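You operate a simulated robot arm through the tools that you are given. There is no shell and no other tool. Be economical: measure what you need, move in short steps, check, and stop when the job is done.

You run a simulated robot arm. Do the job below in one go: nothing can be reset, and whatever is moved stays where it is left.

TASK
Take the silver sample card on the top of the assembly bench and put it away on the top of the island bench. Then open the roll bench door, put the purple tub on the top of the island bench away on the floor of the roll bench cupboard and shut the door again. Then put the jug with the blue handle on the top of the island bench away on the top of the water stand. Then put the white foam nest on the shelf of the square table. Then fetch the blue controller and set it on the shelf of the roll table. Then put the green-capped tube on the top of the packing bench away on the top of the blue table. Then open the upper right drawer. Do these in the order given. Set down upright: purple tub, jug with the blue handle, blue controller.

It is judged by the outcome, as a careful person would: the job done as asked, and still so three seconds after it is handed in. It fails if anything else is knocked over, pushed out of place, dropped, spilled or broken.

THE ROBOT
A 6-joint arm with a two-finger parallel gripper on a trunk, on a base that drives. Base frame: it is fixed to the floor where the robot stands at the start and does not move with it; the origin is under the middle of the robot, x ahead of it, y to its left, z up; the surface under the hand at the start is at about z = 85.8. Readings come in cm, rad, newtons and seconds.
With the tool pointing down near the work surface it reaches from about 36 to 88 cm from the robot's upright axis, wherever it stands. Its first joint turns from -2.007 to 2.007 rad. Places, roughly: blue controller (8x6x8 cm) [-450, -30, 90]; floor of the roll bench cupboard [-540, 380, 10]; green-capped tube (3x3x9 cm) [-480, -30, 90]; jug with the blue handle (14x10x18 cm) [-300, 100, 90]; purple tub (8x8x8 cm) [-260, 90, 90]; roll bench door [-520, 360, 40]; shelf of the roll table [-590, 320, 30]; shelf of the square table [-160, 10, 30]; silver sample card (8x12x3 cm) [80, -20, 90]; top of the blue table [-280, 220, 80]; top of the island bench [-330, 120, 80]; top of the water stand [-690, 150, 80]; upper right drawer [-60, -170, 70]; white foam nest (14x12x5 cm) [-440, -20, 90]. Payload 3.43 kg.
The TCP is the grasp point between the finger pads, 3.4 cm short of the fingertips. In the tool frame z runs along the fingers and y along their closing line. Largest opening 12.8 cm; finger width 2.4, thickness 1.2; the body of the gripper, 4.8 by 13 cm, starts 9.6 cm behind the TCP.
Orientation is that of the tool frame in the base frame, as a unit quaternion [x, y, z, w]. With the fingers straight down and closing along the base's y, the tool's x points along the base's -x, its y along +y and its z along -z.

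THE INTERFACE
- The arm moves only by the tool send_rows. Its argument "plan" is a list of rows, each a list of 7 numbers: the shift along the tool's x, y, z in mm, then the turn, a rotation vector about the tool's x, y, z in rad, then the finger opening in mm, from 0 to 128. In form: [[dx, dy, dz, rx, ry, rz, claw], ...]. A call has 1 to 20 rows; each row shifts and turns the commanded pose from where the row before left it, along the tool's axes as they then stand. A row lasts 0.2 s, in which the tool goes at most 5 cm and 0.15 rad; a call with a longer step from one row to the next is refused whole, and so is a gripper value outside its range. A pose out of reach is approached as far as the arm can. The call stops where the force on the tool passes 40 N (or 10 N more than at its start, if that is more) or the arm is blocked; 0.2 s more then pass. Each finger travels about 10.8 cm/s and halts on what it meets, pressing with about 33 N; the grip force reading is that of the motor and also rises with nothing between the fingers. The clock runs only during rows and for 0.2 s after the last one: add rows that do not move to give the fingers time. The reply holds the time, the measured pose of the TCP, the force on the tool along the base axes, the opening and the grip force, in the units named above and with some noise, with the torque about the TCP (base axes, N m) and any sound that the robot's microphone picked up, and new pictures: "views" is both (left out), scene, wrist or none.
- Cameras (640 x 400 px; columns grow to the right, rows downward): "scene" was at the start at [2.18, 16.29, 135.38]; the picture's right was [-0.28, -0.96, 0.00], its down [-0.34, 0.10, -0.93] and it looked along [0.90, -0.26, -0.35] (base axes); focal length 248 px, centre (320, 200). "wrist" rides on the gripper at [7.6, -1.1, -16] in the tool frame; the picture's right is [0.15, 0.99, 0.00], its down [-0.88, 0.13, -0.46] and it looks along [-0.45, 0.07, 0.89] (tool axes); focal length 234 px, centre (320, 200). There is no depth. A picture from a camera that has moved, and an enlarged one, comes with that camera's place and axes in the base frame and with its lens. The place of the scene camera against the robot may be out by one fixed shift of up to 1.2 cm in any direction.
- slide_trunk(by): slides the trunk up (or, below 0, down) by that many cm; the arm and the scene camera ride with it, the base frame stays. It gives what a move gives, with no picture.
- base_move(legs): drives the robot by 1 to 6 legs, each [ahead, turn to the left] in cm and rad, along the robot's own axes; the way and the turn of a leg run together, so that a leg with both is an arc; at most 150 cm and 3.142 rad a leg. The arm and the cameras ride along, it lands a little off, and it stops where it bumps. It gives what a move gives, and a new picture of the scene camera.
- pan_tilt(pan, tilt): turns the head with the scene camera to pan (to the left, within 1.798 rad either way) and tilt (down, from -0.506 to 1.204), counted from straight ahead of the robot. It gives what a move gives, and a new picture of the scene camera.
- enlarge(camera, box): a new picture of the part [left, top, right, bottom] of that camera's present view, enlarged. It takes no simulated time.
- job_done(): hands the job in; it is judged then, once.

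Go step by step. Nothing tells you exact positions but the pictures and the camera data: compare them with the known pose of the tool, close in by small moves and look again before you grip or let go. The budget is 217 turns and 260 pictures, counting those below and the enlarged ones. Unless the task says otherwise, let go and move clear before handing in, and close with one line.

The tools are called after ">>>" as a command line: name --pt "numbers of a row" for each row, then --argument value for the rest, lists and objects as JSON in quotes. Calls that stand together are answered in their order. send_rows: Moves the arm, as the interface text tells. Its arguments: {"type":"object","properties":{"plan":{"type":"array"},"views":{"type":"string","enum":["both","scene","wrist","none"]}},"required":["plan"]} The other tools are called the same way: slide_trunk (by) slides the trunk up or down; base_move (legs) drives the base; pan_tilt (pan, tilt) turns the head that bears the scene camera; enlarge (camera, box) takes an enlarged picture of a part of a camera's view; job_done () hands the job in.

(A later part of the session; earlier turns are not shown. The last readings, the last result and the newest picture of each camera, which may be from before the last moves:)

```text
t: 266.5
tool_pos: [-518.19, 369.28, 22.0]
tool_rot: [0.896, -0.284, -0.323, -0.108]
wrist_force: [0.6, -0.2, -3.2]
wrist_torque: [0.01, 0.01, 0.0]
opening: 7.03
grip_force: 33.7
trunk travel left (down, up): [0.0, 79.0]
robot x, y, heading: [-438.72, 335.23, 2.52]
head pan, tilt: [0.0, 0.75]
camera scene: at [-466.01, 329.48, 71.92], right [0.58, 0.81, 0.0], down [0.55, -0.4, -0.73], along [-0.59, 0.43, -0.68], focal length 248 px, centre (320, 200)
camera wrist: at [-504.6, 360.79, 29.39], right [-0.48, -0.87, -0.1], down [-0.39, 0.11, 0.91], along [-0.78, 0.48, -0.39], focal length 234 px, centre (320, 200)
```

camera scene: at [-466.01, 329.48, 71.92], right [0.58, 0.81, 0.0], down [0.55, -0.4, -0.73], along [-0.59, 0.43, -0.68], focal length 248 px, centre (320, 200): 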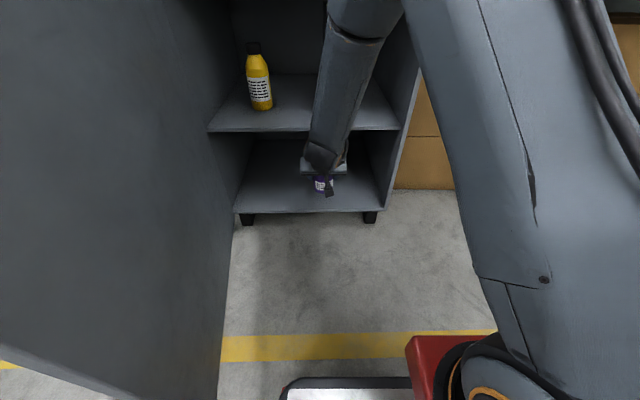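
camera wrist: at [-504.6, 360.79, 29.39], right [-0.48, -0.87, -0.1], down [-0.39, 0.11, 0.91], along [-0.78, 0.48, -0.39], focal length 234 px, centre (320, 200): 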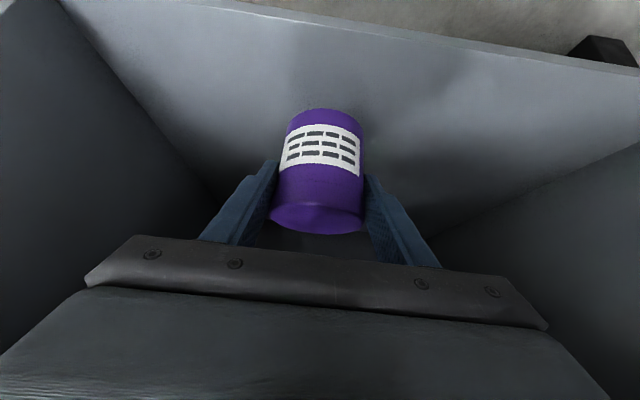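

The tub is well inside. Lowering toward the floor.

>>> send_rows --pt "6.4 0.1 7.7 0 0 0 50" --pt "6.4 0.1 7.7 0 0 0 50" --pt "1.9 0 2.3 0 0 0 50" --pt "1.9 0 2.3 0 0 0 50" --pt "0 0 0 0 0 0 50" --views "wrist"

```text
t: 267.7
tool_pos: [-518.28, 369.19, 19.38]
tool_rot: [0.896, -0.284, -0.324, -0.107]
wrist_force: [-0.3, -0.6, -2.7]
wrist_torque: [0.02, -0.02, 0.0]
opening: 7.01
grip_force: 32.8
trunk travel left (down, up): [0.0, 79.0]
robot x, y, heading: [-438.29, 335.27, 2.52]
head pan, tilt: [0.0, 0.75]
camera wrist: at [-504.59, 360.77, 26.85], right [-0.48, -0.87, -0.1], down [-0.39, 0.11, 0.91], along [-0.78, 0.48, -0.39], focal length 234 px, centre (320, 200)
```

wrist: 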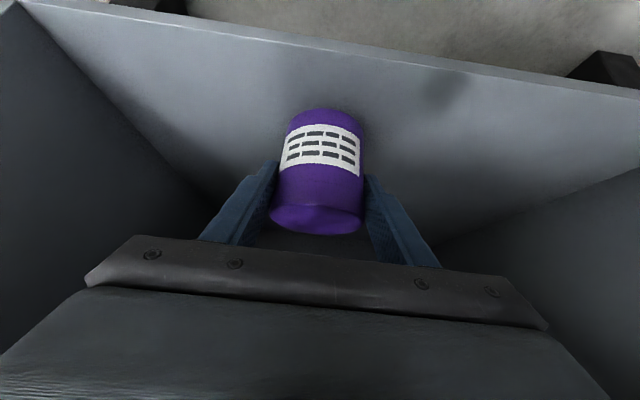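

>>> send_rows --pt "1.3 0 1.5 0 0 0 50" --pt "1.3 0 1.5 0 0 0 50" --pt "1.3 0 1.5 0 0 0 50" --pt "1.3 0 1.5 0 0 0 50" --pt "1.3 0 1.5 0 0 0 50" --pt "0 0 0 0 0 0 50" --views "wrist"

```text
t: 269.1
tool_pos: [-518.14, 369.27, 18.42]
tool_rot: [0.896, -0.284, -0.324, -0.108]
wrist_force: [0.0, 0.6, -2.0]
wrist_torque: [0.02, -0.06, -0.02]
opening: 7.02
grip_force: 32.8
trunk travel left (down, up): [0.0, 79.0]
robot x, y, heading: [-438.39, 335.08, 2.519]
head pan, tilt: [0.0, 0.75]
camera wrist: at [-504.58, 360.73, 25.86], right [-0.48, -0.87, -0.1], down [-0.39, 0.11, 0.91], along [-0.78, 0.48, -0.39], focal length 234 px, centre (320, 200)
```

wrist: 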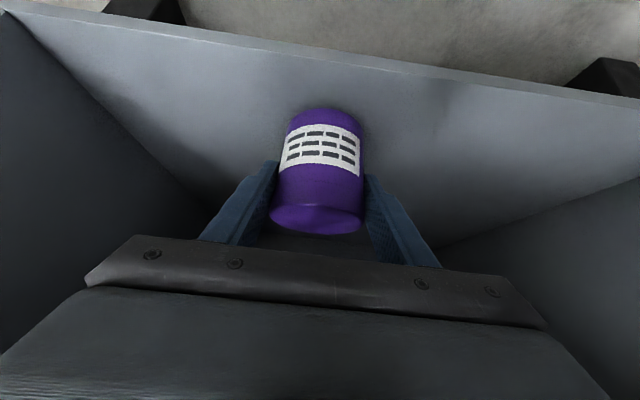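

No contact yet; continuing in 2 mm steps.

>>> send_rows --pt "1.3 0 1.5 0 0 0 50" --pt "1.3 0 1.5 0 0 0 50" --pt "1.3 0 1.5 0 0 0 50" --pt "0 0 0 0 0 0 50" --views "none"

>>> send_rows --pt "1.3 0 1.5 0 0 0 50" --pt "1.3 0 1.5 0 0 0 50" --pt "0 0 0 0 0 0 50" --views "wrist"

```text
t: 270.1
tool_pos: [-518.32, 369.27, 17.79]
tool_rot: [0.896, -0.284, -0.324, -0.108]
wrist_force: [0.3, -0.2, -2.0]
wrist_torque: [-0.02, -0.04, 0.01]
opening: 7.03
grip_force: 33.2
trunk travel left (down, up): [0.0, 79.0]
robot x, y, heading: [-438.75, 334.72, 2.521]
head pan, tilt: [0.0, 0.75]
```

```text
t: 270.9
tool_pos: [-518.33, 369.26, 17.48]
tool_rot: [0.896, -0.284, -0.324, -0.108]
wrist_force: [0.1, 0.1, -3.1]
wrist_torque: [0.03, -0.03, -0.01]
opening: 7.01
grip_force: 33.1
trunk travel left (down, up): [0.0, 79.0]
robot x, y, heading: [-438.13, 335.17, 2.52]
head pan, tilt: [0.0, 0.75]
camera wrist: at [-504.57, 360.74, 24.88], right [-0.48, -0.87, -0.1], down [-0.39, 0.11, 0.91], along [-0.78, 0.48, -0.39], focal length 234 px, centre (320, 200)
```

wrist: 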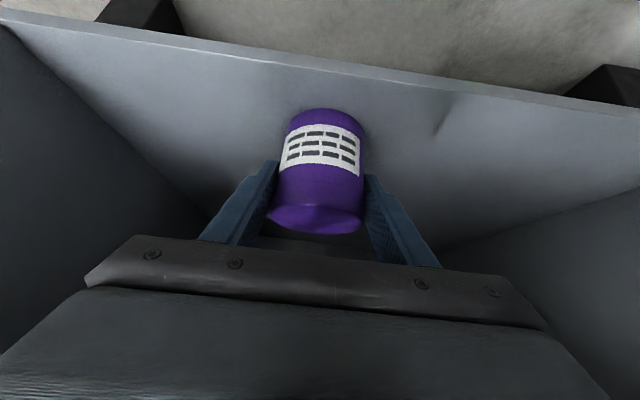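

Floor edge geometry suggests z≈11.5–13, so a little more.

>>> send_rows --pt "1.3 0 1.5 0 0 0 50" --pt "1.3 0 1.5 0 0 0 50" --pt "1.3 0 1.5 0 0 0 50" --pt "0 0 0 0 0 0 50" --views "none"

>>> send_rows --pt "1.3 0 1.5 0 0 0 50" --pt "1.3 0 1.5 0 0 0 50" --pt "0 0 0 0 0 0 50" --views "wrist"

```text
t: 271.9
tool_pos: [-518.39, 369.3, 17.18]
tool_rot: [0.895, -0.284, -0.326, -0.108]
wrist_force: [2.9, -1.2, 28.1]
wrist_torque: [-0.57, 0.84, 0.22]
opening: 7.07
grip_force: 32.8
trunk travel left (down, up): [0.0, 79.0]
robot x, y, heading: [-438.47, 334.55, 2.518]
head pan, tilt: [0.0, 0.75]
```

```text
t: 272.7
tool_pos: [-518.41, 369.19, 16.56]
tool_rot: [0.896, -0.284, -0.325, -0.108]
wrist_force: [-6.6, 2.3, 26.5]
wrist_torque: [-0.49, 0.68, -0.06]
opening: 7.04
grip_force: 33.1
trunk travel left (down, up): [0.0, 79.0]
robot x, y, heading: [-438.5, 334.86, 2.518]
head pan, tilt: [0.0, 0.75]
camera wrist: at [-504.62, 360.75, 24.02], right [-0.48, -0.87, -0.1], down [-0.39, 0.11, 0.91], along [-0.79, 0.48, -0.39], focal length 234 px, centre (320, 200)
```

wrist: 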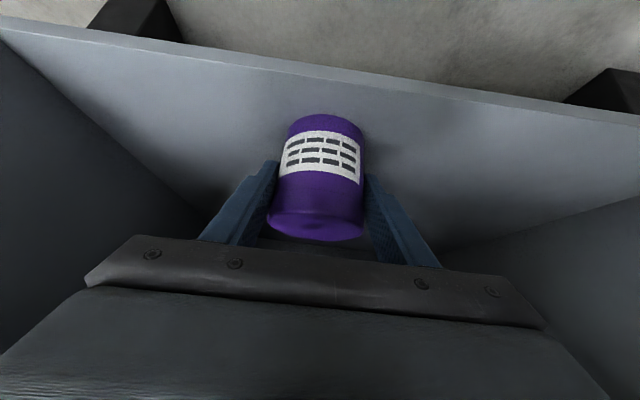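

The tub stands on the floor. I'll relax the push, release and back straight out.

>>> send_rows --pt "-1.9 0 -2.3 0 0 0 50" --pt "0 0 0 0 0 0 78" --pt "0 0 0 0 0 0 90" --pt "0 0 0 0 0 0 105" --pt "0 0 0 0 0 0 105" --pt "23 0 -19.3 0 0 0 105" --pt "23 0 -19.3 0 0 0 105" --pt "23 0 -19.3 0 0 0 105" --pt "0 0 0 0 0 0 105" --views "both"

```text
t: 274.7
tool_pos: [-511.0, 364.08, 16.86]
tool_rot: [0.896, -0.284, -0.323, -0.108]
wrist_force: [0.2, -0.1, -0.6]
wrist_torque: [0.01, 0.0, 0.0]
opening: 10.5
grip_force: 0.0
trunk travel left (down, up): [0.0, 79.0]
robot x, y, heading: [-438.97, 334.87, 2.521]
head pan, tilt: [0.0, 0.75]
camera scene: at [-466.01, 329.49, 71.92], right [0.58, 0.81, 0.0], down [0.55, -0.4, -0.73], along [-0.59, 0.43, -0.68], focal length 248 px, centre (320, 200)
camera wrist: at [-497.2, 355.55, 24.26], right [-0.48, -0.87, -0.1], down [-0.39, 0.11, 0.91], along [-0.78, 0.48, -0.39], focal length 234 px, centre (320, 200)
```

scene: 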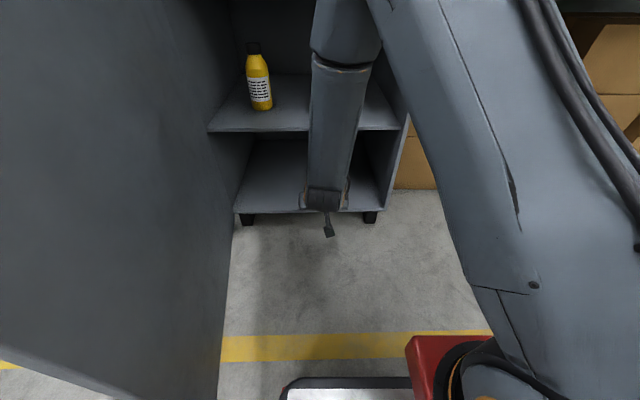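
wrist: 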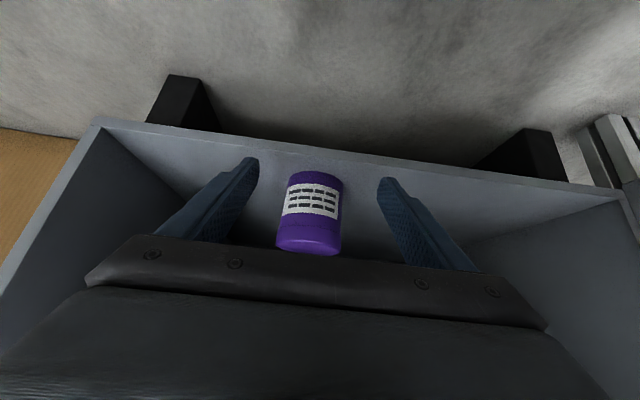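

The tub stands upright inside. I'll back the base out and raise the trunk, then come over the door's top to push it shut from its outer side.

>>> base_move --legs '[[-14, 0]]'

>>> slide_trunk --by 40

>>> slide_trunk --by 14

>>> send_rows --pt "-25.7 0 -30.6 0 0 0 50" --pt "-25.7 0 -30.6 0 0 0 0" --pt "-25.7 0 -30.6 0 0 0 0" --pt "-25.7 0 -30.6 0 0 0 0" --pt "-25.7 0 -30.6 0 0 0 0" --pt "-25.7 0 -30.6 0 0 0 0" --pt "-25.7 0 -30.6 0 0 0 0" --pt "-25.7 0 -30.6 0 0 0 0" --pt "0 0 0 0 0.14 0 0" --pt "0 0 0 0 0.14 0 0" --pt "0 0 0 0 0.14 0 0" --pt "0 0 0 0 0.14 0 0" --pt "0 0 0 0 0.135 0 0" --pt "0 0 0 0 0 0 0" --views "both"

```text
t: 276.1
tool_pos: [-499.54, 355.73, 16.89]
tool_rot: [0.896, -0.283, -0.324, -0.107]
wrist_force: [0.4, 0.0, -0.1]
wrist_torque: [-0.02, 0.03, 0.0]
opening: 10.5
grip_force: 0.0
trunk travel left (down, up): [0.0, 79.0]
robot x, y, heading: [-427.37, 326.82, 2.524]
head pan, tilt: [0.0, 0.75]
camera scene: at [-454.54, 321.26, 71.92], right [0.58, 0.81, 0.0], down [0.56, -0.4, -0.73], along [-0.6, 0.42, -0.68], focal length 248 px, centre (320, 200)
```

scene: 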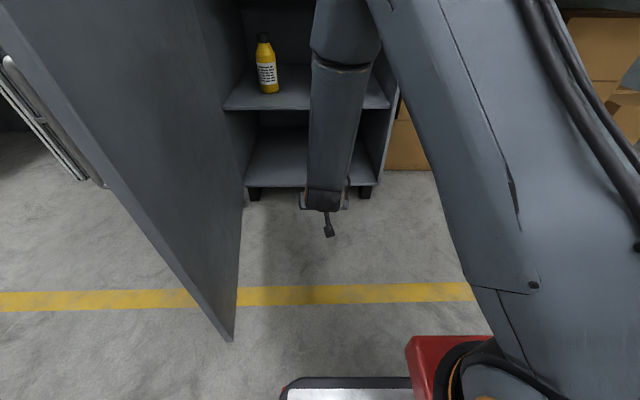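

```text
t: 279.9
tool_pos: [-499.52, 355.77, 56.97]
tool_rot: [0.897, -0.283, -0.324, -0.107]
wrist_force: [0.2, -0.4, -1.0]
wrist_torque: [-0.01, -0.02, 0.02]
opening: 10.5
grip_force: 0.1
trunk travel left (down, up): [-40.0, 39.0]
robot x, y, heading: [-427.32, 326.98, 2.52]
head pan, tilt: [0.0, 0.75]
```

```text
t: 281.6
tool_pos: [-499.48, 355.79, 70.75]
tool_rot: [0.896, -0.283, -0.324, -0.108]
wrist_force: [-0.1, -0.2, 1.4]
wrist_torque: [0.0, 0.02, -0.03]
opening: 10.5
grip_force: 0.0
trunk travel left (down, up): [-54.0, 25.0]
robot x, y, heading: [-427.44, 326.7, 2.523]
head pan, tilt: [0.0, 0.75]
```

```text
t: 284.6
tool_pos: [-497.73, 351.42, 98.66]
tool_rot: [0.94, -0.316, -0.035, -0.125]
wrist_force: [0.4, 1.4, -0.3]
wrist_torque: [0.01, 0.0, 0.01]
opening: 0.03
grip_force: 33.0
out of reach, approached as far as the arm can: row 10, 11, 12, 13
trunk travel left (down, up): [-54.0, 25.0]
robot x, y, heading: [-427.03, 326.58, 2.522]
head pan, tilt: [0.0, 0.75]
camera scene: at [-442.3, 312.53, 125.92], right [0.58, 0.81, 0.0], down [0.56, -0.4, -0.73], along [-0.6, 0.42, -0.68], focal length 248 px, centre (320, 200)
camera wrist: at [-491.36, 343.75, 113.29], right [-0.48, -0.85, -0.23], down [-0.79, 0.3, 0.54], along [-0.39, 0.44, -0.81], focal length 234 px, centre (320, 200)
```

scene: 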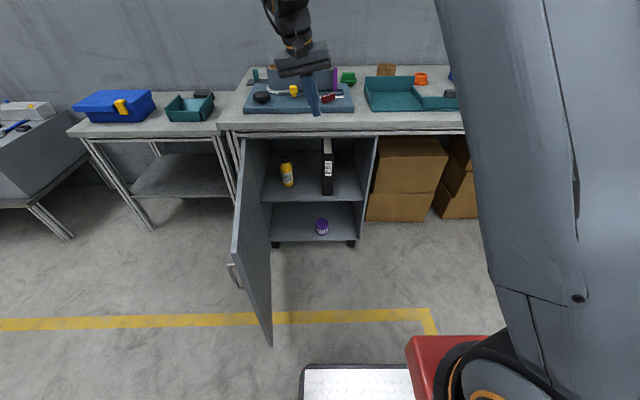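
wrist: 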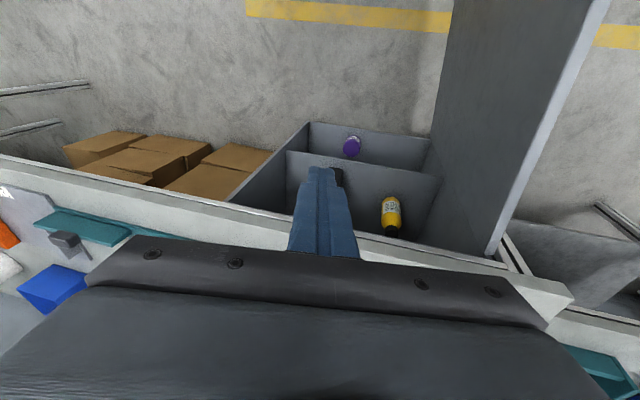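

Now I level the tool and move over to the outer side of the open door, above its top.

>>> send_rows --pt "0 0 0 -0.107 0 0 0" --pt "0 0 0 -0.107 0 0 0" --pt "24 37.8 -3.5 0 0 0 0" --pt "24 37.8 -3.5 0 0 0 0" --pt "24 37.8 -3.5 0 0 0 0" --pt "24 37.8 -3.5 0 0 0 0" --pt "24 37.8 -3.5 0 0 0 0" --pt "24 37.8 -3.5 0 0 0 0" --pt "24 37.8 -3.5 0 0 0 0" --pt "24 37.8 -3.5 0 0 0 0" --pt "24 37.8 -3.5 0 0 0 0" --pt "24 37.8 -3.5 0 0 0 0" --pt "24 37.8 -3.5 0 0 0 0" --pt "0 0 0 0 0 0 0" --views "both"

```text
t: 287.6
tool_pos: [-501.21, 304.36, 88.99]
tool_rot: [0.938, -0.313, -0.053, -0.139]
wrist_force: [0.1, 0.3, -0.4]
wrist_torque: [0.0, 0.01, 0.0]
opening: 0.0
grip_force: 32.7
out of reach, approached as far as the arm can: row 1, 2, 11, 12, 13
trunk travel left (down, up): [-54.0, 25.0]
robot x, y, heading: [-427.01, 327.08, 2.52]
head pan, tilt: [0.0, 0.75]
camera scene: at [-442.31, 312.52, 125.92], right [0.58, 0.81, 0.0], down [0.56, -0.4, -0.73], along [-0.6, 0.42, -0.68], focal length 248 px, centre (320, 200)
camera wrist: at [-494.36, 296.09, 103.16], right [-0.48, -0.84, -0.25], down [-0.78, 0.27, 0.57], along [-0.41, 0.47, -0.78], focal length 234 px, centre (320, 200)
```

scene: 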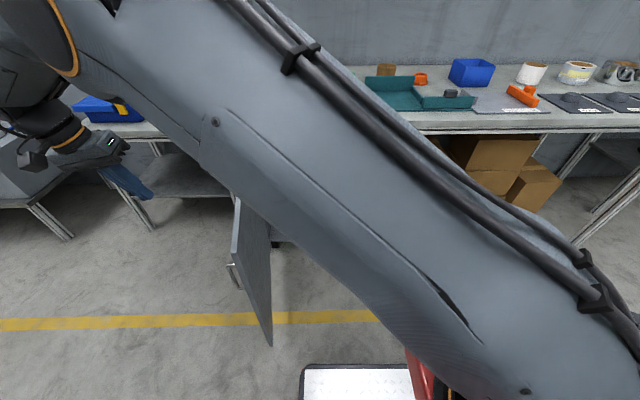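
wrist: 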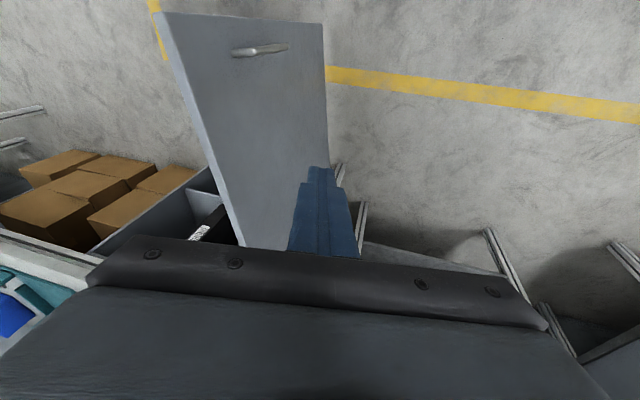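

The fingers are on the door's outer side. I'll lower them and start sweeping it closed.

>>> send_rows --pt "7.4 9.1 38.2 0 0 0 0" --pt "7.4 9.1 38.2 0 0 0 0" --pt "7.4 9.1 38.2 0 0 0 0" --pt "7.4 9.1 38.2 0 0 0 0" --pt "0 -11.7 2.8 0 0 0 0" --pt "0 -11.7 2.8 0 0 0 0" --pt "0 -11.7 2.8 0 0 0 0" --pt "0 -11.7 2.8 0 0 0 0" --pt "0 -11.7 2.8 0 0 0 0" --pt "0 -11.7 2.8 0 0 0 0" --pt "-1 -10.7 2.9 0 0 0 0" --pt "-1 -10.7 2.9 0 0 0 0" --pt "-1 -10.7 2.9 0 0 0 0" --pt "-2 -10.7 2.9 0 0 0 0" --pt "-2 -10.7 2.9 0 0 0 0" --pt "-2 -10.7 2.9 0 0 0 0" --pt "-2 -10.7 2.9 0 0 0 0" --pt "-2 -10.7 2.9 0 0 0 0" --pt "-2 -10.7 2.9 0 0 0 0" --views "both"

```text
t: 291.6
tool_pos: [-491.14, 320.07, 72.0]
tool_rot: [0.94, -0.315, -0.035, -0.124]
wrist_force: [0.9, -0.5, -0.8]
wrist_torque: [0.03, -0.03, -0.05]
opening: 0.01
grip_force: 33.1
out of reach, approached as far as the arm can: row 1, 2, 3, 4
trunk travel left (down, up): [-54.0, 25.0]
robot x, y, heading: [-427.16, 326.66, 2.522]
head pan, tilt: [0.0, 0.75]
camera scene: at [-442.32, 312.51, 125.92], right [0.58, 0.81, 0.0], down [0.56, -0.4, -0.73], along [-0.6, 0.42, -0.68], focal length 248 px, centre (320, 200)
camera wrist: at [-484.71, 312.41, 86.52], right [-0.48, -0.85, -0.23], down [-0.79, 0.3, 0.54], along [-0.39, 0.44, -0.81], focal length 234 px, centre (320, 200)
```

scene: 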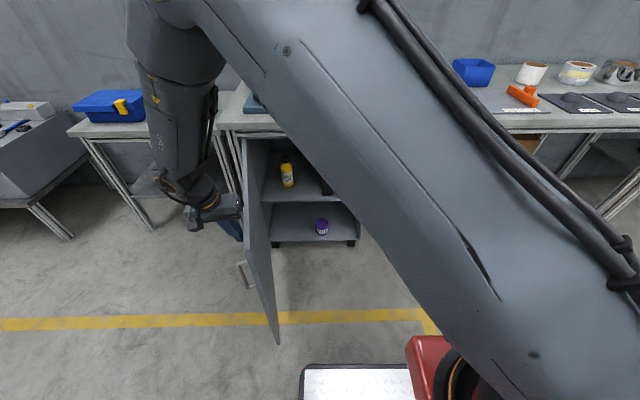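
wrist: 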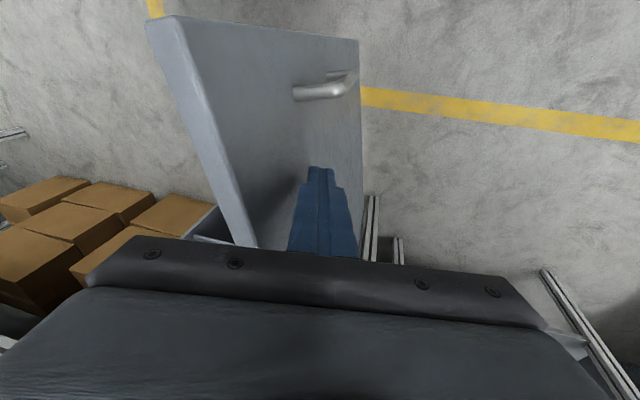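

Door is moving. Continuing the arc.

>>> send_rows --pt "-3 -10.7 2.9 0 0 0 0" --pt "-3 -10.7 2.9 0 0 0 0" --pt "-3 -10.7 2.9 0 0 0 0" --pt "-3 -10.7 2.9 0 0 0 0" --pt "-3 -10.7 2.9 0 0 0 0" --pt "-3 -10.7 2.9 0 0 0 0" --pt "-3 -10.7 2.9 0 0 0 0" --pt "-3 -10.7 2.9 0 0 0 0" --pt "-3 -10.7 2.9 0 0 0 0" --pt "-3 -10.7 2.9 0 0 0 0" --pt "-3 -10.7 2.9 0 0 0 0" --pt "-5 -10 3 0 0 0 0" --pt "-7 -8.6 3.2 0 0 0 0" --pt "-7 -8.6 3.2 0 0 0 0" --pt "-7 -8.6 3.2 0 0 0 0" --pt "-7 -8.6 3.2 0 0 0 0" --pt "-7 -8.6 3.2 0 0 0 0" --pt "-7 -8.6 3.2 0 0 0 0" --pt "-7 -8.6 3.2 0 0 0 0" --pt "-7 -8.6 3.2 0 0 0 0" --views "both"

```text
t: 295.8
tool_pos: [-486.7, 342.26, 71.64]
tool_rot: [0.94, -0.315, -0.035, -0.125]
wrist_force: [0.0, -0.6, 0.4]
wrist_torque: [0.01, -0.02, 0.0]
opening: 0.01
grip_force: 32.4
trunk travel left (down, up): [-54.0, 25.0]
robot x, y, heading: [-427.21, 326.7, 2.518]
head pan, tilt: [0.0, 0.75]
camera scene: at [-442.31, 312.51, 125.92], right [0.58, 0.81, 0.0], down [0.56, -0.4, -0.73], along [-0.6, 0.42, -0.68], focal length 248 px, centre (320, 200)
camera wrist: at [-480.29, 334.61, 86.27], right [-0.48, -0.85, -0.23], down [-0.79, 0.3, 0.54], along [-0.39, 0.44, -0.81], focal length 234 px, centre (320, 200)
```

scene: 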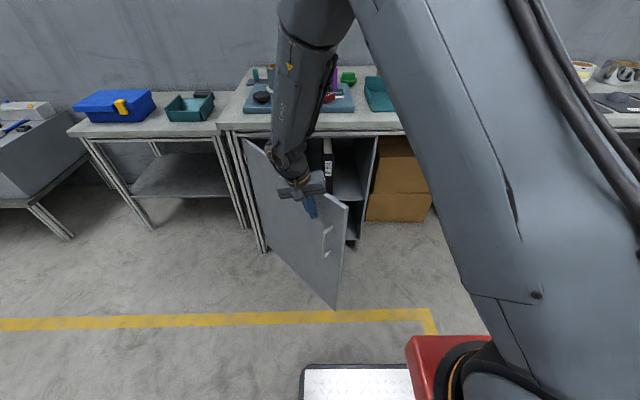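
wrist: 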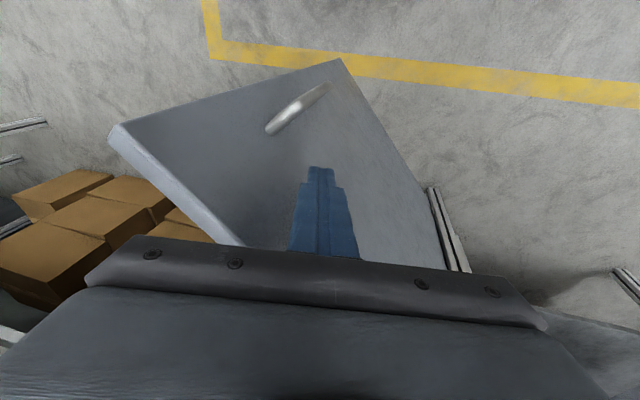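

About 45° left. I'll continue pushing, now mostly inward.

>>> send_rows --pt "-10.8 -9.4 4.2 0 0 0 0" --pt "-10.8 -9.4 4.2 0 0 0 0" --pt "-10.8 -9.4 4.2 0 0 0 0" --pt "-10.8 -9.4 4.2 0 0 0 0" --pt "-10.8 -9.4 4.2 0 0 0 0" --pt "-10.8 -9.4 4.2 0 0 0 0" --pt "-10.8 -9.4 4.2 0 0 0 0" --pt "-10.8 -9.4 4.2 0 0 0 0" --pt "-10.8 -9.4 4.2 0 0 0 0" --pt "-10.8 -9.4 4.2 0 0 0 0" --pt "-12 -3.4 3.2 0 0 0 0" --pt "-12 -3.4 3.2 0 0 0 0" --pt "-12 -3.4 3.2 0 0 0 0" --pt "-12 -3.4 3.2 0 0 0 0" --pt "-12 -3.4 3.2 0 0 0 0" --pt "-12 -3.4 3.2 0 0 0 0" --pt "-12 -3.4 3.2 0 0 0 0" --pt "-12 -3.4 3.2 0 0 0 0" --views "both"

```text
t: 299.6
tool_pos: [-495.69, 365.21, 70.54]
tool_rot: [0.94, -0.315, -0.035, -0.125]
wrist_force: [0.2, 0.2, 0.7]
wrist_torque: [0.02, -0.02, -0.04]
opening: 0.0
grip_force: 32.7
trunk travel left (down, up): [-54.0, 25.0]
robot x, y, heading: [-427.25, 326.86, 2.521]
head pan, tilt: [0.0, 0.75]
camera scene: at [-442.3, 312.52, 125.92], right [0.58, 0.81, 0.0], down [0.56, -0.4, -0.73], along [-0.6, 0.42, -0.68], focal length 248 px, centre (320, 200)
camera wrist: at [-489.2, 357.58, 85.24], right [-0.48, -0.85, -0.23], down [-0.79, 0.3, 0.54], along [-0.39, 0.44, -0.81], focal length 234 px, centre (320, 200)
```

scene: 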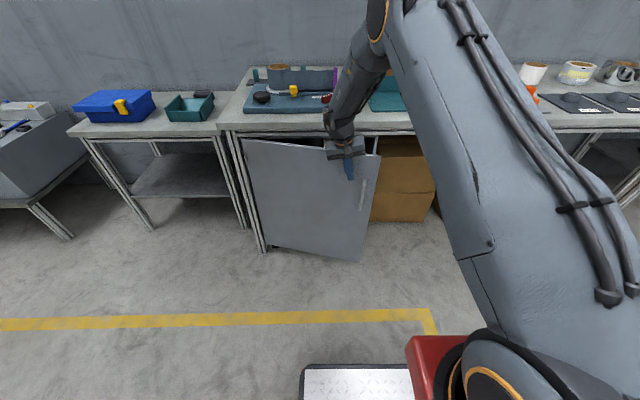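
wrist: 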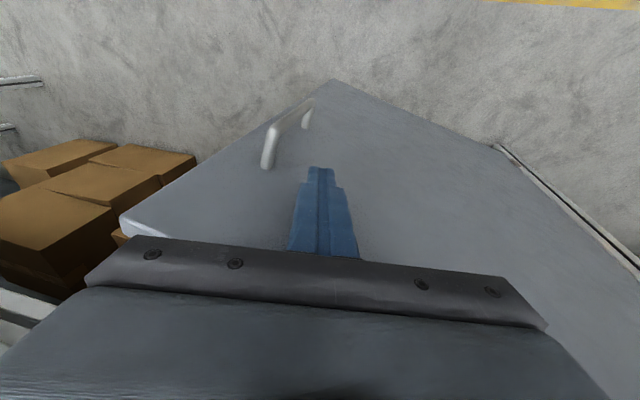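

About 13° left. I'll tilt the fingertips forward so the gripper body stays clear of the bench edge, and push the door home until it resists.

>>> send_rows --pt "0 0 0 0 -0.125 0 0" --pt "0 0 0 0 -0.125 0 0" --pt "0 0 0 0 -0.125 0 0" --pt "0 0 0 0 -0.125 0 0" --pt "-6.3 0.3 4.7 0 0 0 0" --pt "-6.3 0.3 4.7 0 0 0 0" --pt "-6.3 0.3 4.7 0 0 0 0" --pt "-6.3 0.3 4.7 0 0 0 0" --pt "-6.3 0.3 4.7 0 0 0 0" --pt "-6.3 0.3 4.7 0 0 0 0" --pt "-6.3 0.3 4.7 0 0 0 0" --pt "-6.3 0.3 4.7 0 0 0 0" --pt "-6.3 0.3 4.7 0 0 0 0" --pt "-6.3 0.3 4.7 0 0 0 0" --pt "-6.3 0.3 4.7 0 0 0 0" --pt "-6.3 0.3 4.7 0 0 0 0" --pt "-6.3 0.3 4.7 0 0 0 0" --pt "-6.3 0.3 4.7 0 0 0 0" --views "both"

```text
t: 303.4
tool_pos: [-504.37, 371.53, 70.64]
tool_rot: [0.903, -0.275, -0.265, -0.199]
wrist_force: [30.9, -21.4, 11.6]
wrist_torque: [0.04, -0.49, -0.1]
opening: 0.0
grip_force: 33.0
trunk travel left (down, up): [-54.0, 25.0]
robot x, y, heading: [-427.25, 326.54, 2.523]
head pan, tilt: [0.0, 0.75]
camera scene: at [-442.11, 312.39, 125.95], right [0.58, 0.81, 0.0], down [0.55, -0.4, -0.73], along [-0.6, 0.43, -0.68], focal length 248 px, centre (320, 200)
camera wrist: at [-492.47, 361.28, 78.87], right [-0.49, -0.82, -0.3], down [-0.53, 0.01, 0.85], along [-0.69, 0.57, -0.44], focal length 234 px, centre (320, 200)
```

scene: 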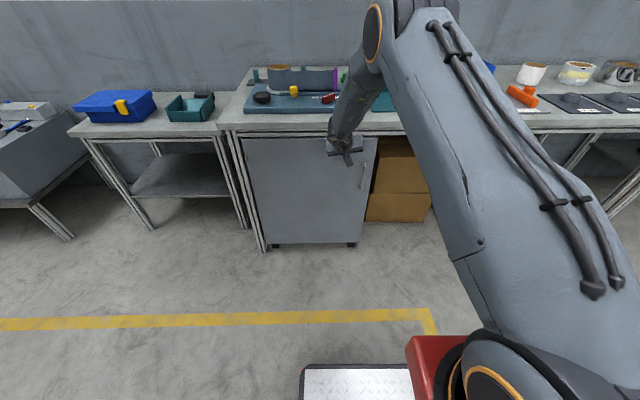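
wrist: 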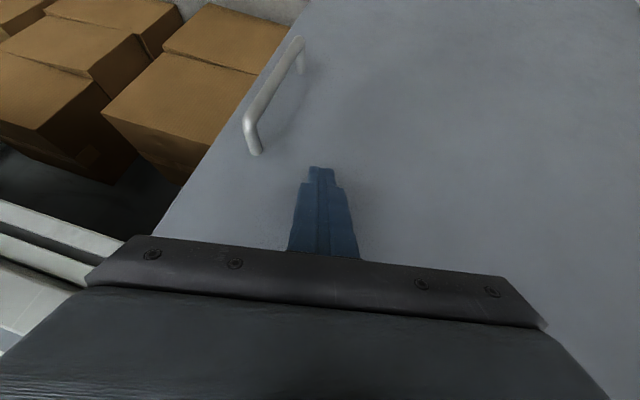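

The door is shut against its stop. I'll retreat and check.

>>> send_rows --pt "20 -1 -15 0 0 0 0" --pt "31.6 -1.6 -23.6 0 0 0 0" --pt "31.6 -1.6 -23.6 0 0 0 0" --pt "-19 0 -34 0 0 0 0" --pt "-19 0 -34 0 0 0 60" --pt "-19 0 -34 0 0 0 60" --pt "-19 0 -34 0 0 0 60" --pt "-19 0 -34 0 0 0 60" --pt "-19 0 -34 0 0 0 60" --pt "0 0 0 0 0.12 0 60" --pt "0 0 0 0 0.12 0 60" --pt "0 0 0 0 0.12 0 60" --pt "0 0 0 0 0 0 60" --views "scene"

```text
t: 306.1
tool_pos: [-496.84, 359.73, 93.21]
tool_rot: [0.935, -0.306, -0.1, -0.146]
wrist_force: [-0.5, -0.4, 0.1]
wrist_torque: [0.02, 0.0, -0.01]
opening: 5.99
grip_force: 0.0
trunk travel left (down, up): [-54.0, 25.0]
robot x, y, heading: [-427.18, 326.68, 2.524]
head pan, tilt: [0.0, 0.75]
camera scene: at [-442.3, 312.52, 125.92], right [0.58, 0.81, 0.0], down [0.56, -0.4, -0.73], along [-0.6, 0.42, -0.68], focal length 248 px, centre (320, 200)
```

scene: 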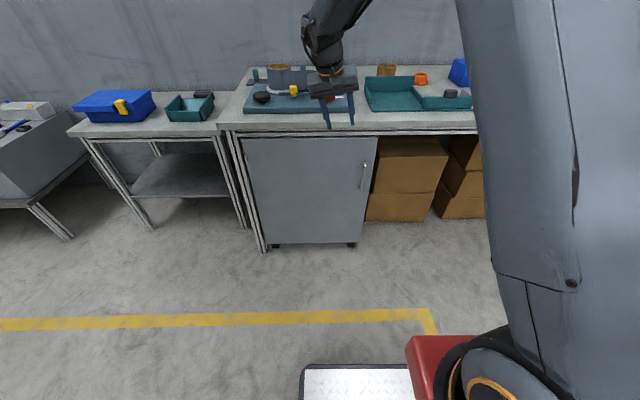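

The door is shut with the tub inside. Next the jug: I'll drive back to the island lane, passing the pedestal with extra room.

>>> base_move --legs '[[10, 0], [0, 1.572], [105, 0], [102, 0], [0, 1.571], [124, 0]]'

```text
t: 330.7
tool_pos: [-384.28, 57.53, 93.18]
tool_rot: [0.31, 0.934, -0.147, 0.1]
wrist_force: [-0.1, -0.2, 0.1]
wrist_torque: [0.0, 0.01, 0.01]
opening: 6.02
grip_force: 0.1
trunk travel left (down, up): [-54.0, 25.0]
robot x, y, heading: [-453.52, 90.99, -0.63]
head pan, tilt: [0.0, 0.75]
camera scene: at [-439.65, 104.0, 125.92], right [-0.59, -0.81, 0.0], down [-0.55, 0.4, -0.73], along [0.59, -0.43, -0.68], focal length 248 px, centre (320, 200)
```

scene: 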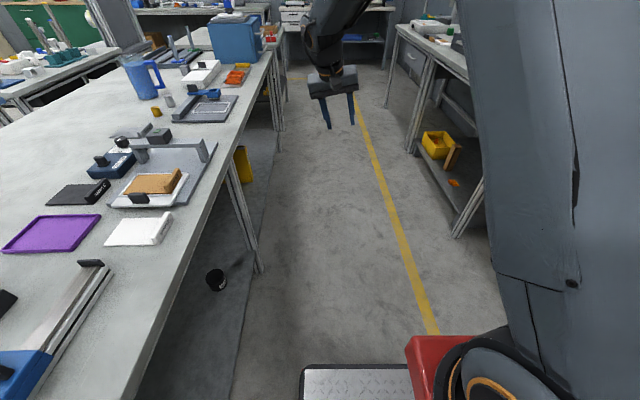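

The jug's handle points toward the lane. I'll pull the arm in and raise it before turning to the bench.

>>> send_rows --pt "40 0 -14 0 0 0 60" --pt "40 0 -14 0 0 0 60" --pt "40 0 -14 0 0 0 60" --pt "40 0 -14 0 0 0 60" --pt "40 0 -14 0 0 0 60" --pt "40 0 -14 0 0 0 60" --pt "40 0 -14 0 0 0 100" --views "none"

>>> slide_trunk --by 12

>>> base_move --legs '[[0, 0.014], [122, 0], [0, 1.571], [24, 0]]'

```text
t: 332.3
tool_pos: [-407.42, 76.42, 94.6]
tool_rot: [0.309, 0.934, -0.146, 0.1]
wrist_force: [1.0, 0.3, -0.4]
wrist_torque: [-0.01, 0.03, 0.0]
opening: 9.99
grip_force: 0.0
trunk travel left (down, up): [-54.0, 25.0]
robot x, y, heading: [-453.42, 91.23, -0.629]
head pan, tilt: [0.0, 0.75]
```

```text
t: 333.8
tool_pos: [-407.3, 76.29, 106.56]
tool_rot: [0.31, 0.934, -0.147, 0.1]
wrist_force: [-0.4, 0.3, 0.1]
wrist_torque: [-0.03, 0.04, 0.01]
opening: 9.99
grip_force: 0.0
trunk travel left (down, up): [-66.0, 13.0]
robot x, y, heading: [-453.74, 91.22, -0.63]
head pan, tilt: [0.0, 0.75]
```

```text
t: 345.5
tool_pos: [-324.85, 86.48, 106.71]
tool_rot: [-0.445, 0.878, -0.033, 0.175]
wrist_force: [0.9, 1.0, -0.3]
wrist_torque: [-0.03, -0.01, 0.05]
opening: 9.98
grip_force: 0.1
trunk travel left (down, up): [-66.0, 13.0]
robot x, y, heading: [-339.63, 39.69, 0.951]
head pan, tilt: [0.0, 0.75]
camera scene: at [-355.72, 51.2, 137.93], right [0.81, -0.58, 0.0], down [-0.4, -0.55, -0.73], along [0.43, 0.59, -0.68], focal length 248 px, centre (320, 200)
```

scene: 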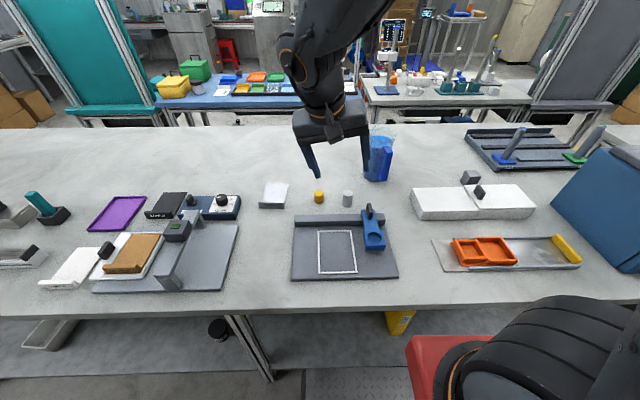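

The jug is straight ahead at about 73–77 cm. I'll look at it closely.

>>> enlarge --camera "scene" --box '[330, 110, 458, 190]'

```text
5.00 times, centred on (394, 150) of scene
camera zoom: at [-355.72, 51.2, 137.93], right [0.81, -0.58, 0.0], down [-0.4, -0.55, -0.73], along [0.43, 0.59, -0.68], focal length 1240 px, centre (-50, 450)
```

zoom: 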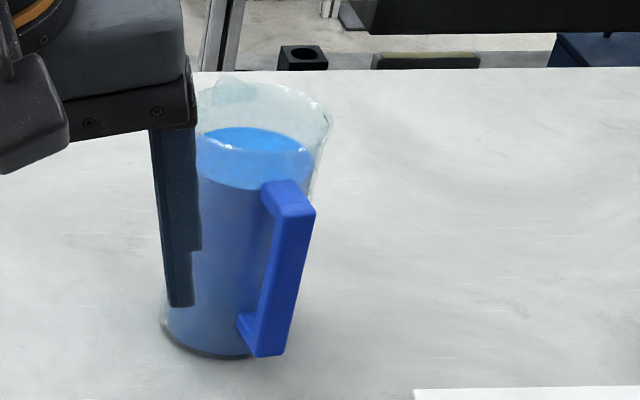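

The jug is about three-quarters full of blue liquid, so it must stay upright. I'll grip its body from straight above, with the handle kept away from the fingers. First raise, reach out and set the tool vertical with yaw.

>>> slide_trunk --by 9

>>> send_rows --pt "-38.4 1.7 11 0 0 0 128" --pt "-38.4 1.7 11 0 0 0 128" --pt "-38.4 1.7 11 0 0 0 128" --pt "0 0 0 -0.112 0 0 128" --pt "0 0 0 -0.112 0 0 128" --pt "0 0 0 0 0.14 0 128" --pt "0 0 0 0 0.14 0 128" --pt "0 0 0 0 0 -0.14 128" --pt "0 0 0 0 0 -0.14 128" --pt "0 0 0 0 0 -0.14 128" --pt "0 0 0 0 0 -0.14 128" --pt "0 0 0 0 0 0 128" --views "both"

```text
t: 346.7
tool_pos: [-324.87, 86.41, 115.81]
tool_rot: [-0.444, 0.878, -0.033, 0.175]
wrist_force: [0.0, 0.3, 0.1]
wrist_torque: [0.01, 0.02, -0.01]
opening: 10.0
grip_force: 0.0
trunk travel left (down, up): [-75.0, 4.0]
robot x, y, heading: [-339.26, 40.26, 0.953]
head pan, tilt: [0.0, 0.75]
```

```text
t: 349.3
tool_pos: [-322.87, 94.87, 111.34]
tool_rot: [-0.668, 0.733, -0.095, 0.082]
wrist_force: [0.1, -0.3, 0.2]
wrist_torque: [-0.02, -0.02, 0.01]
opening: 12.77
grip_force: 0.1
out of reach, approached as far as the arm can: row 5, 6, 7, 11
trunk travel left (down, up): [-75.0, 4.0]
robot x, y, heading: [-339.09, 39.99, 0.946]
head pan, tilt: [0.0, 0.75]
camera scene: at [-357.18, 49.18, 146.92], right [0.81, -0.58, 0.0], down [-0.4, -0.55, -0.73], along [0.43, 0.59, -0.68], focal length 248 px, centre (320, 200)
camera wrist: at [-326.47, 87.69, 127.14], right [-0.97, -0.06, -0.25], down [-0.16, 0.9, 0.4], along [0.2, 0.43, -0.88], focal length 234 px, centre (320, 200)
```

scene: 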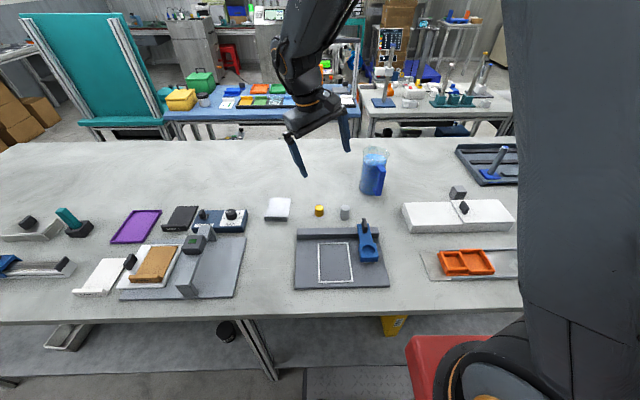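
wrist: 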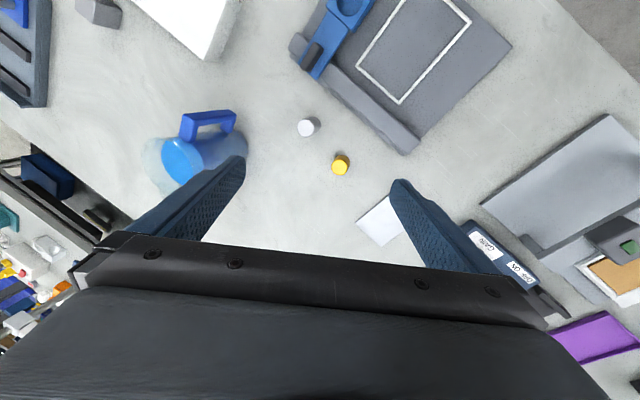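

Handle points along the tool's camera side, as wanted. The jug's centre is near (-296,100); I'll move above it and level the tool there.

>>> send_rows --pt "-12.6 -43.3 7.6 0 0 0 128" --pt "-12.6 -43.3 7.6 0 0 0 128" --pt "-12.6 -43.3 7.6 0 0 0 128" --pt "-12.6 -43.3 7.6 0 0 0 128" --pt "-12.6 -43.3 7.6 0 0 0 128" --pt "-12.6 -43.3 7.6 0 0 0 128" --pt "0 0 0 -0.126 0 0 128" --pt "0 0 0 -0.126 0 0 128" --pt "0 0 0 0 0 0 128" --views "both"

```text
t: 351.3
tool_pos: [-310.18, 97.2, 104.99]
tool_rot: [-0.647, 0.745, -0.117, 0.115]
wrist_force: [1.1, 0.5, -0.5]
wrist_torque: [-0.03, -0.01, 0.0]
opening: 12.79
grip_force: 0.1
out of reach, approached as far as the arm can: row 1, 2, 3, 4, 5, 6, 7, 8
trunk travel left (down, up): [-75.0, 4.0]
robot x, y, heading: [-339.93, 39.84, 0.949]
head pan, tilt: [0.0, 0.75]
camera scene: at [-357.18, 49.18, 146.92], right [0.81, -0.58, 0.0], down [-0.4, -0.55, -0.73], along [0.43, 0.59, -0.68], focal length 248 px, centre (320, 200)
camera wrist: at [-315.42, 89.86, 120.28], right [-0.95, -0.01, -0.32], down [-0.15, 0.9, 0.41], along [0.29, 0.43, -0.85], focal length 234 px, centre (320, 200)
```

scene: 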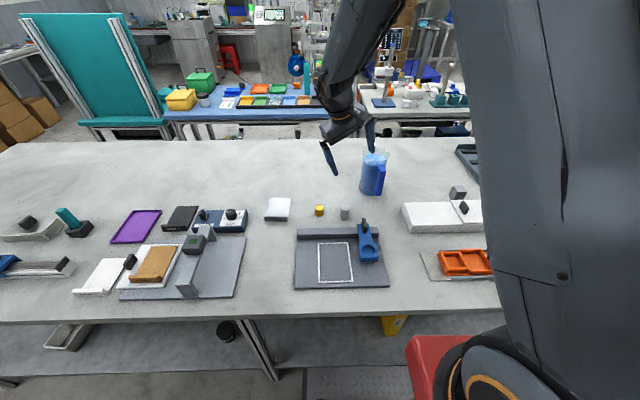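
wrist: 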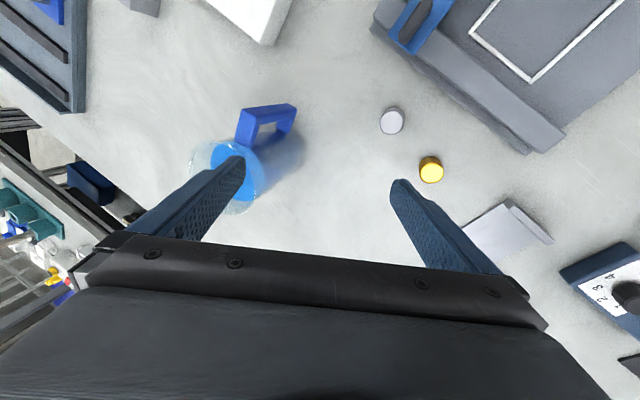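

The wrist is near a joint limit and the tool leans, so I must not go on like this near the jug. I'll raise, undo the yaw, and see whether the tool can be levelled.

>>> send_rows --pt "-0.8 -12.9 -37.9 0 0 0 128" --pt "-0.8 -12.9 -37.9 0 0 0 128" --pt "0 0 0 0.0024 0.0388 0.1136 128" --pt "0 0 0 0.0024 0.0388 0.1136 128" --pt "0 0 0 0.0024 0.0388 0.1136 128" --pt "0 0 0 0.0024 0.0388 0.1136 128" --pt "0 0 0 -0.12 0 0 128" --pt "0 0 0 -0.12 0 0 128" --pt "0 0 0 -0.08 0 0 128" --pt "0 0 0 0 0 0 128" --views "scene"

```text
t: 353.5
tool_pos: [-312.39, 96.64, 111.13]
tool_rot: [-0.454, 0.883, -0.096, 0.07]
wrist_force: [0.4, -0.2, -0.3]
wrist_torque: [0.02, 0.02, 0.0]
opening: 12.8
grip_force: 0.1
out of reach, approached as far as the arm can: row 1, 2, 7, 8, 9
trunk travel left (down, up): [-75.0, 4.0]
robot x, y, heading: [-339.71, 39.84, 0.953]
head pan, tilt: [0.0, 0.75]
camera scene: at [-357.18, 49.18, 146.92], right [0.81, -0.58, 0.0], down [-0.4, -0.55, -0.73], along [0.43, 0.59, -0.68], focal length 248 px, centre (320, 200)
```

scene: 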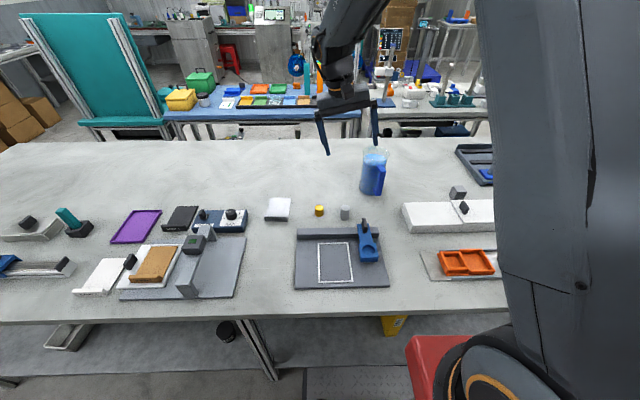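

The trouble is a wrist singularity: with the trunk this high the forearm hangs parallel to the tool. I'll raise the arm 20 cm, lower the trunk by 20, and level the tool in that better posture.

>>> send_rows --pt "-1.4 -9.3 -38.9 0 0 0 128" --pt "-1.4 -9.3 -38.9 0 0 0 128" --pt "-1.4 -9.3 -38.9 0 0 0 128" --pt "-1.4 -9.3 -38.9 0 0 0 128" --pt "-1.4 -9.3 -38.9 0 0 0 128" --pt "-1.4 -9.3 -38.9 0 0 0 128" --pt "0 0 0 -0.12 0 0 128" --pt "0 0 0 -0.115 0 0 128" --pt "0 0 0 0 0 0 128" --views "none"

>>> slide_trunk --by -20

>>> send_rows --pt "0 0 0 0 0 0 128" --views "both"

```text
t: 355.5
tool_pos: [-312.05, 96.09, 134.51]
tool_rot: [-0.455, 0.879, -0.104, 0.092]
wrist_force: [0.1, -0.1, 0.4]
wrist_torque: [-0.02, -0.01, 0.01]
opening: 12.79
grip_force: 0.0
out of reach, approached as far as the arm can: row 3, 4, 7, 8
trunk travel left (down, up): [-75.0, 4.0]
robot x, y, heading: [-339.14, 40.3, 0.949]
head pan, tilt: [0.0, 0.75]
```

```text
t: 357.7
tool_pos: [-312.09, 96.24, 114.73]
tool_rot: [-0.455, 0.88, -0.105, 0.092]
wrist_force: [0.3, 0.1, 0.2]
wrist_torque: [-0.05, 0.01, 0.01]
opening: 12.76
grip_force: 0.0
trunk travel left (down, up): [-55.0, 24.0]
robot x, y, heading: [-339.75, 40.01, 0.947]
head pan, tilt: [0.0, 0.75]
```

```text
t: 358.1
tool_pos: [-312.19, 96.14, 114.61]
tool_rot: [-0.454, 0.88, -0.105, 0.092]
wrist_force: [-0.1, 0.5, -0.1]
wrist_torque: [0.01, 0.04, 0.03]
opening: 12.81
grip_force: 0.1
trunk travel left (down, up): [-55.0, 24.0]
robot x, y, heading: [-339.43, 40.0, 0.95]
head pan, tilt: [0.0, 0.75]
camera scene: at [-353.93, 53.7, 126.93], right [0.81, -0.58, 0.0], down [-0.4, -0.55, -0.73], along [0.43, 0.59, -0.68], focal length 248 px, centre (320, 200)
camera wrist: at [-319.72, 90.91, 129.85], right [-0.86, 0.44, -0.27], down [0.28, 0.84, 0.46], along [0.43, 0.32, -0.84], focal length 234 px, centre (320, 200)
```

scene: 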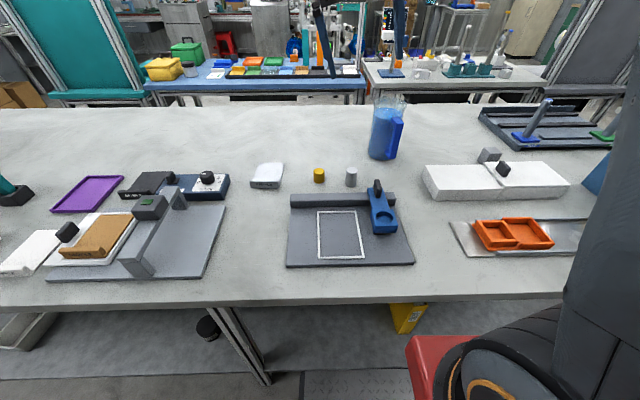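
wrist: 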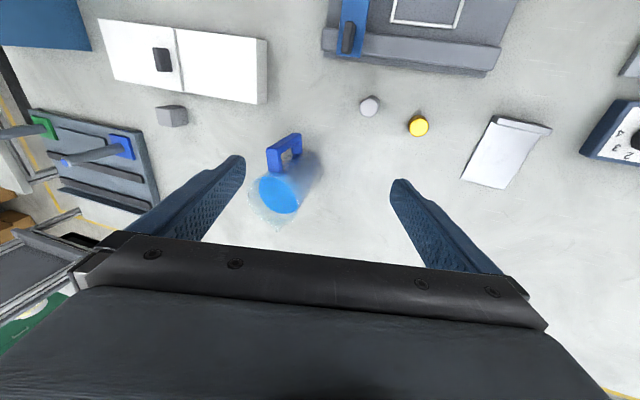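

Now try levelling again in this posture.

>>> send_rows --pt "0 0 0 -0.13 0 0 128" --pt "0 0 0 -0.13 0 0 128" --pt "0 0 0 0 0 0 128" --views "none"

```text
t: 358.9
tool_pos: [-312.04, 96.22, 114.63]
tool_rot: [-0.455, 0.88, -0.105, 0.092]
wrist_force: [-0.3, 0.2, 0.2]
wrist_torque: [0.02, -0.01, 0.02]
opening: 12.79
grip_force: 0.1
out of reach, approached as far as the arm can: row 1, 2
trunk travel left (down, up): [-55.0, 24.0]
robot x, y, heading: [-339.29, 40.16, 0.947]
head pan, tilt: [0.0, 0.75]
```

I'll tilt the tool forward first and then try the levelling.

>>> send_rows --pt "0 0 0 0 -0.14 0 128" --pt "0 0 0 0 -0.14 0 128" --pt "0 0 0 0 -0.14 0 128" --pt "0 0 0 0 -0.14 0 128" --pt "0 0 0 -0.13 0 0 128" --pt "0 0 0 -0.13 0 0 128" --pt "0 0 0 0 0 0 128" --views "none"

```text
t: 360.5
tool_pos: [-312.16, 96.15, 114.68]
tool_rot: [-0.497, 0.813, 0.105, 0.284]
wrist_force: [0.3, -0.1, -0.4]
wrist_torque: [0.01, 0.01, 0.01]
opening: 12.77
grip_force: 0.1
out of reach, approached as far as the arm can: row 6
trunk travel left (down, up): [-55.0, 24.0]
robot x, y, heading: [-339.56, 39.9, 0.947]
head pan, tilt: [0.0, 0.75]
```

The wrist seems to be in a flipped branch. I'll lead it round: lean right, untilt past vertical, then roll back to level.

>>> send_rows --pt "0 0 0 0.14 0 0 128" --pt "0 0 0 0.14 0 0 128" --pt "0 0 0 0.14 0 0 128" --pt "0 0 0 0.14 0 0 128" --pt "0 0 0 0 0.14 0 128" --pt "0 0 0 0 0.14 0 128" --pt "0 0 0 0 0.14 0 128" --pt "0 0 0 0 0.14 0 128" --pt "0 0 0 0 0.14 0 128" --pt "0 0 0 0 0.14 0 128" --pt "0 0 0 0 0 0 128" --views "none"

>>> send_rows --pt "0 0 0 -0.14 0 0 128" --pt "0 0 0 -0.14 0 0 128" --pt "0 0 0 -0.14 0 0 128" --pt "0 0 0 -0.14 0 0 128" --pt "0 0 0 -0.1 0 0 128" --pt "0 0 0 0 0 0 128" --views "scene"

```text
t: 362.9
tool_pos: [-312.19, 96.21, 114.64]
tool_rot: [-0.313, 0.908, -0.276, 0.043]
wrist_force: [-0.3, 0.2, -0.5]
wrist_torque: [0.0, 0.0, 0.01]
opening: 12.8
grip_force: 0.0
trunk travel left (down, up): [-55.0, 24.0]
robot x, y, heading: [-339.22, 39.73, 0.948]
head pan, tilt: [0.0, 0.75]
```

```text
t: 364.3
tool_pos: [-311.01, 95.97, 114.81]
tool_rot: [-0.318, 0.928, -0.193, 0.029]
wrist_force: [0.3, 0.1, -0.7]
wrist_torque: [-0.02, 0.01, 0.02]
opening: 12.77
grip_force: 0.0
out of reach, approached as far as the arm can: row 2, 3, 4, 5
trunk travel left (down, up): [-55.0, 24.0]
robot x, y, heading: [-339.71, 40.24, 0.948]
head pan, tilt: [0.0, 0.75]
camera scene: at [-353.93, 53.7, 126.92], right [0.81, -0.58, 0.0], down [-0.4, -0.55, -0.73], along [0.43, 0.59, -0.68], focal length 248 px, centre (320, 200)
```

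scene: 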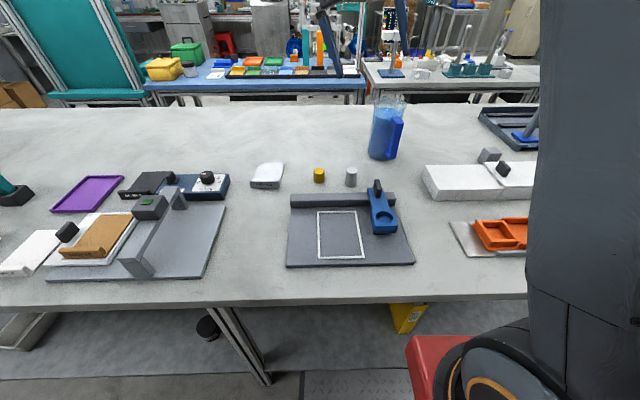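

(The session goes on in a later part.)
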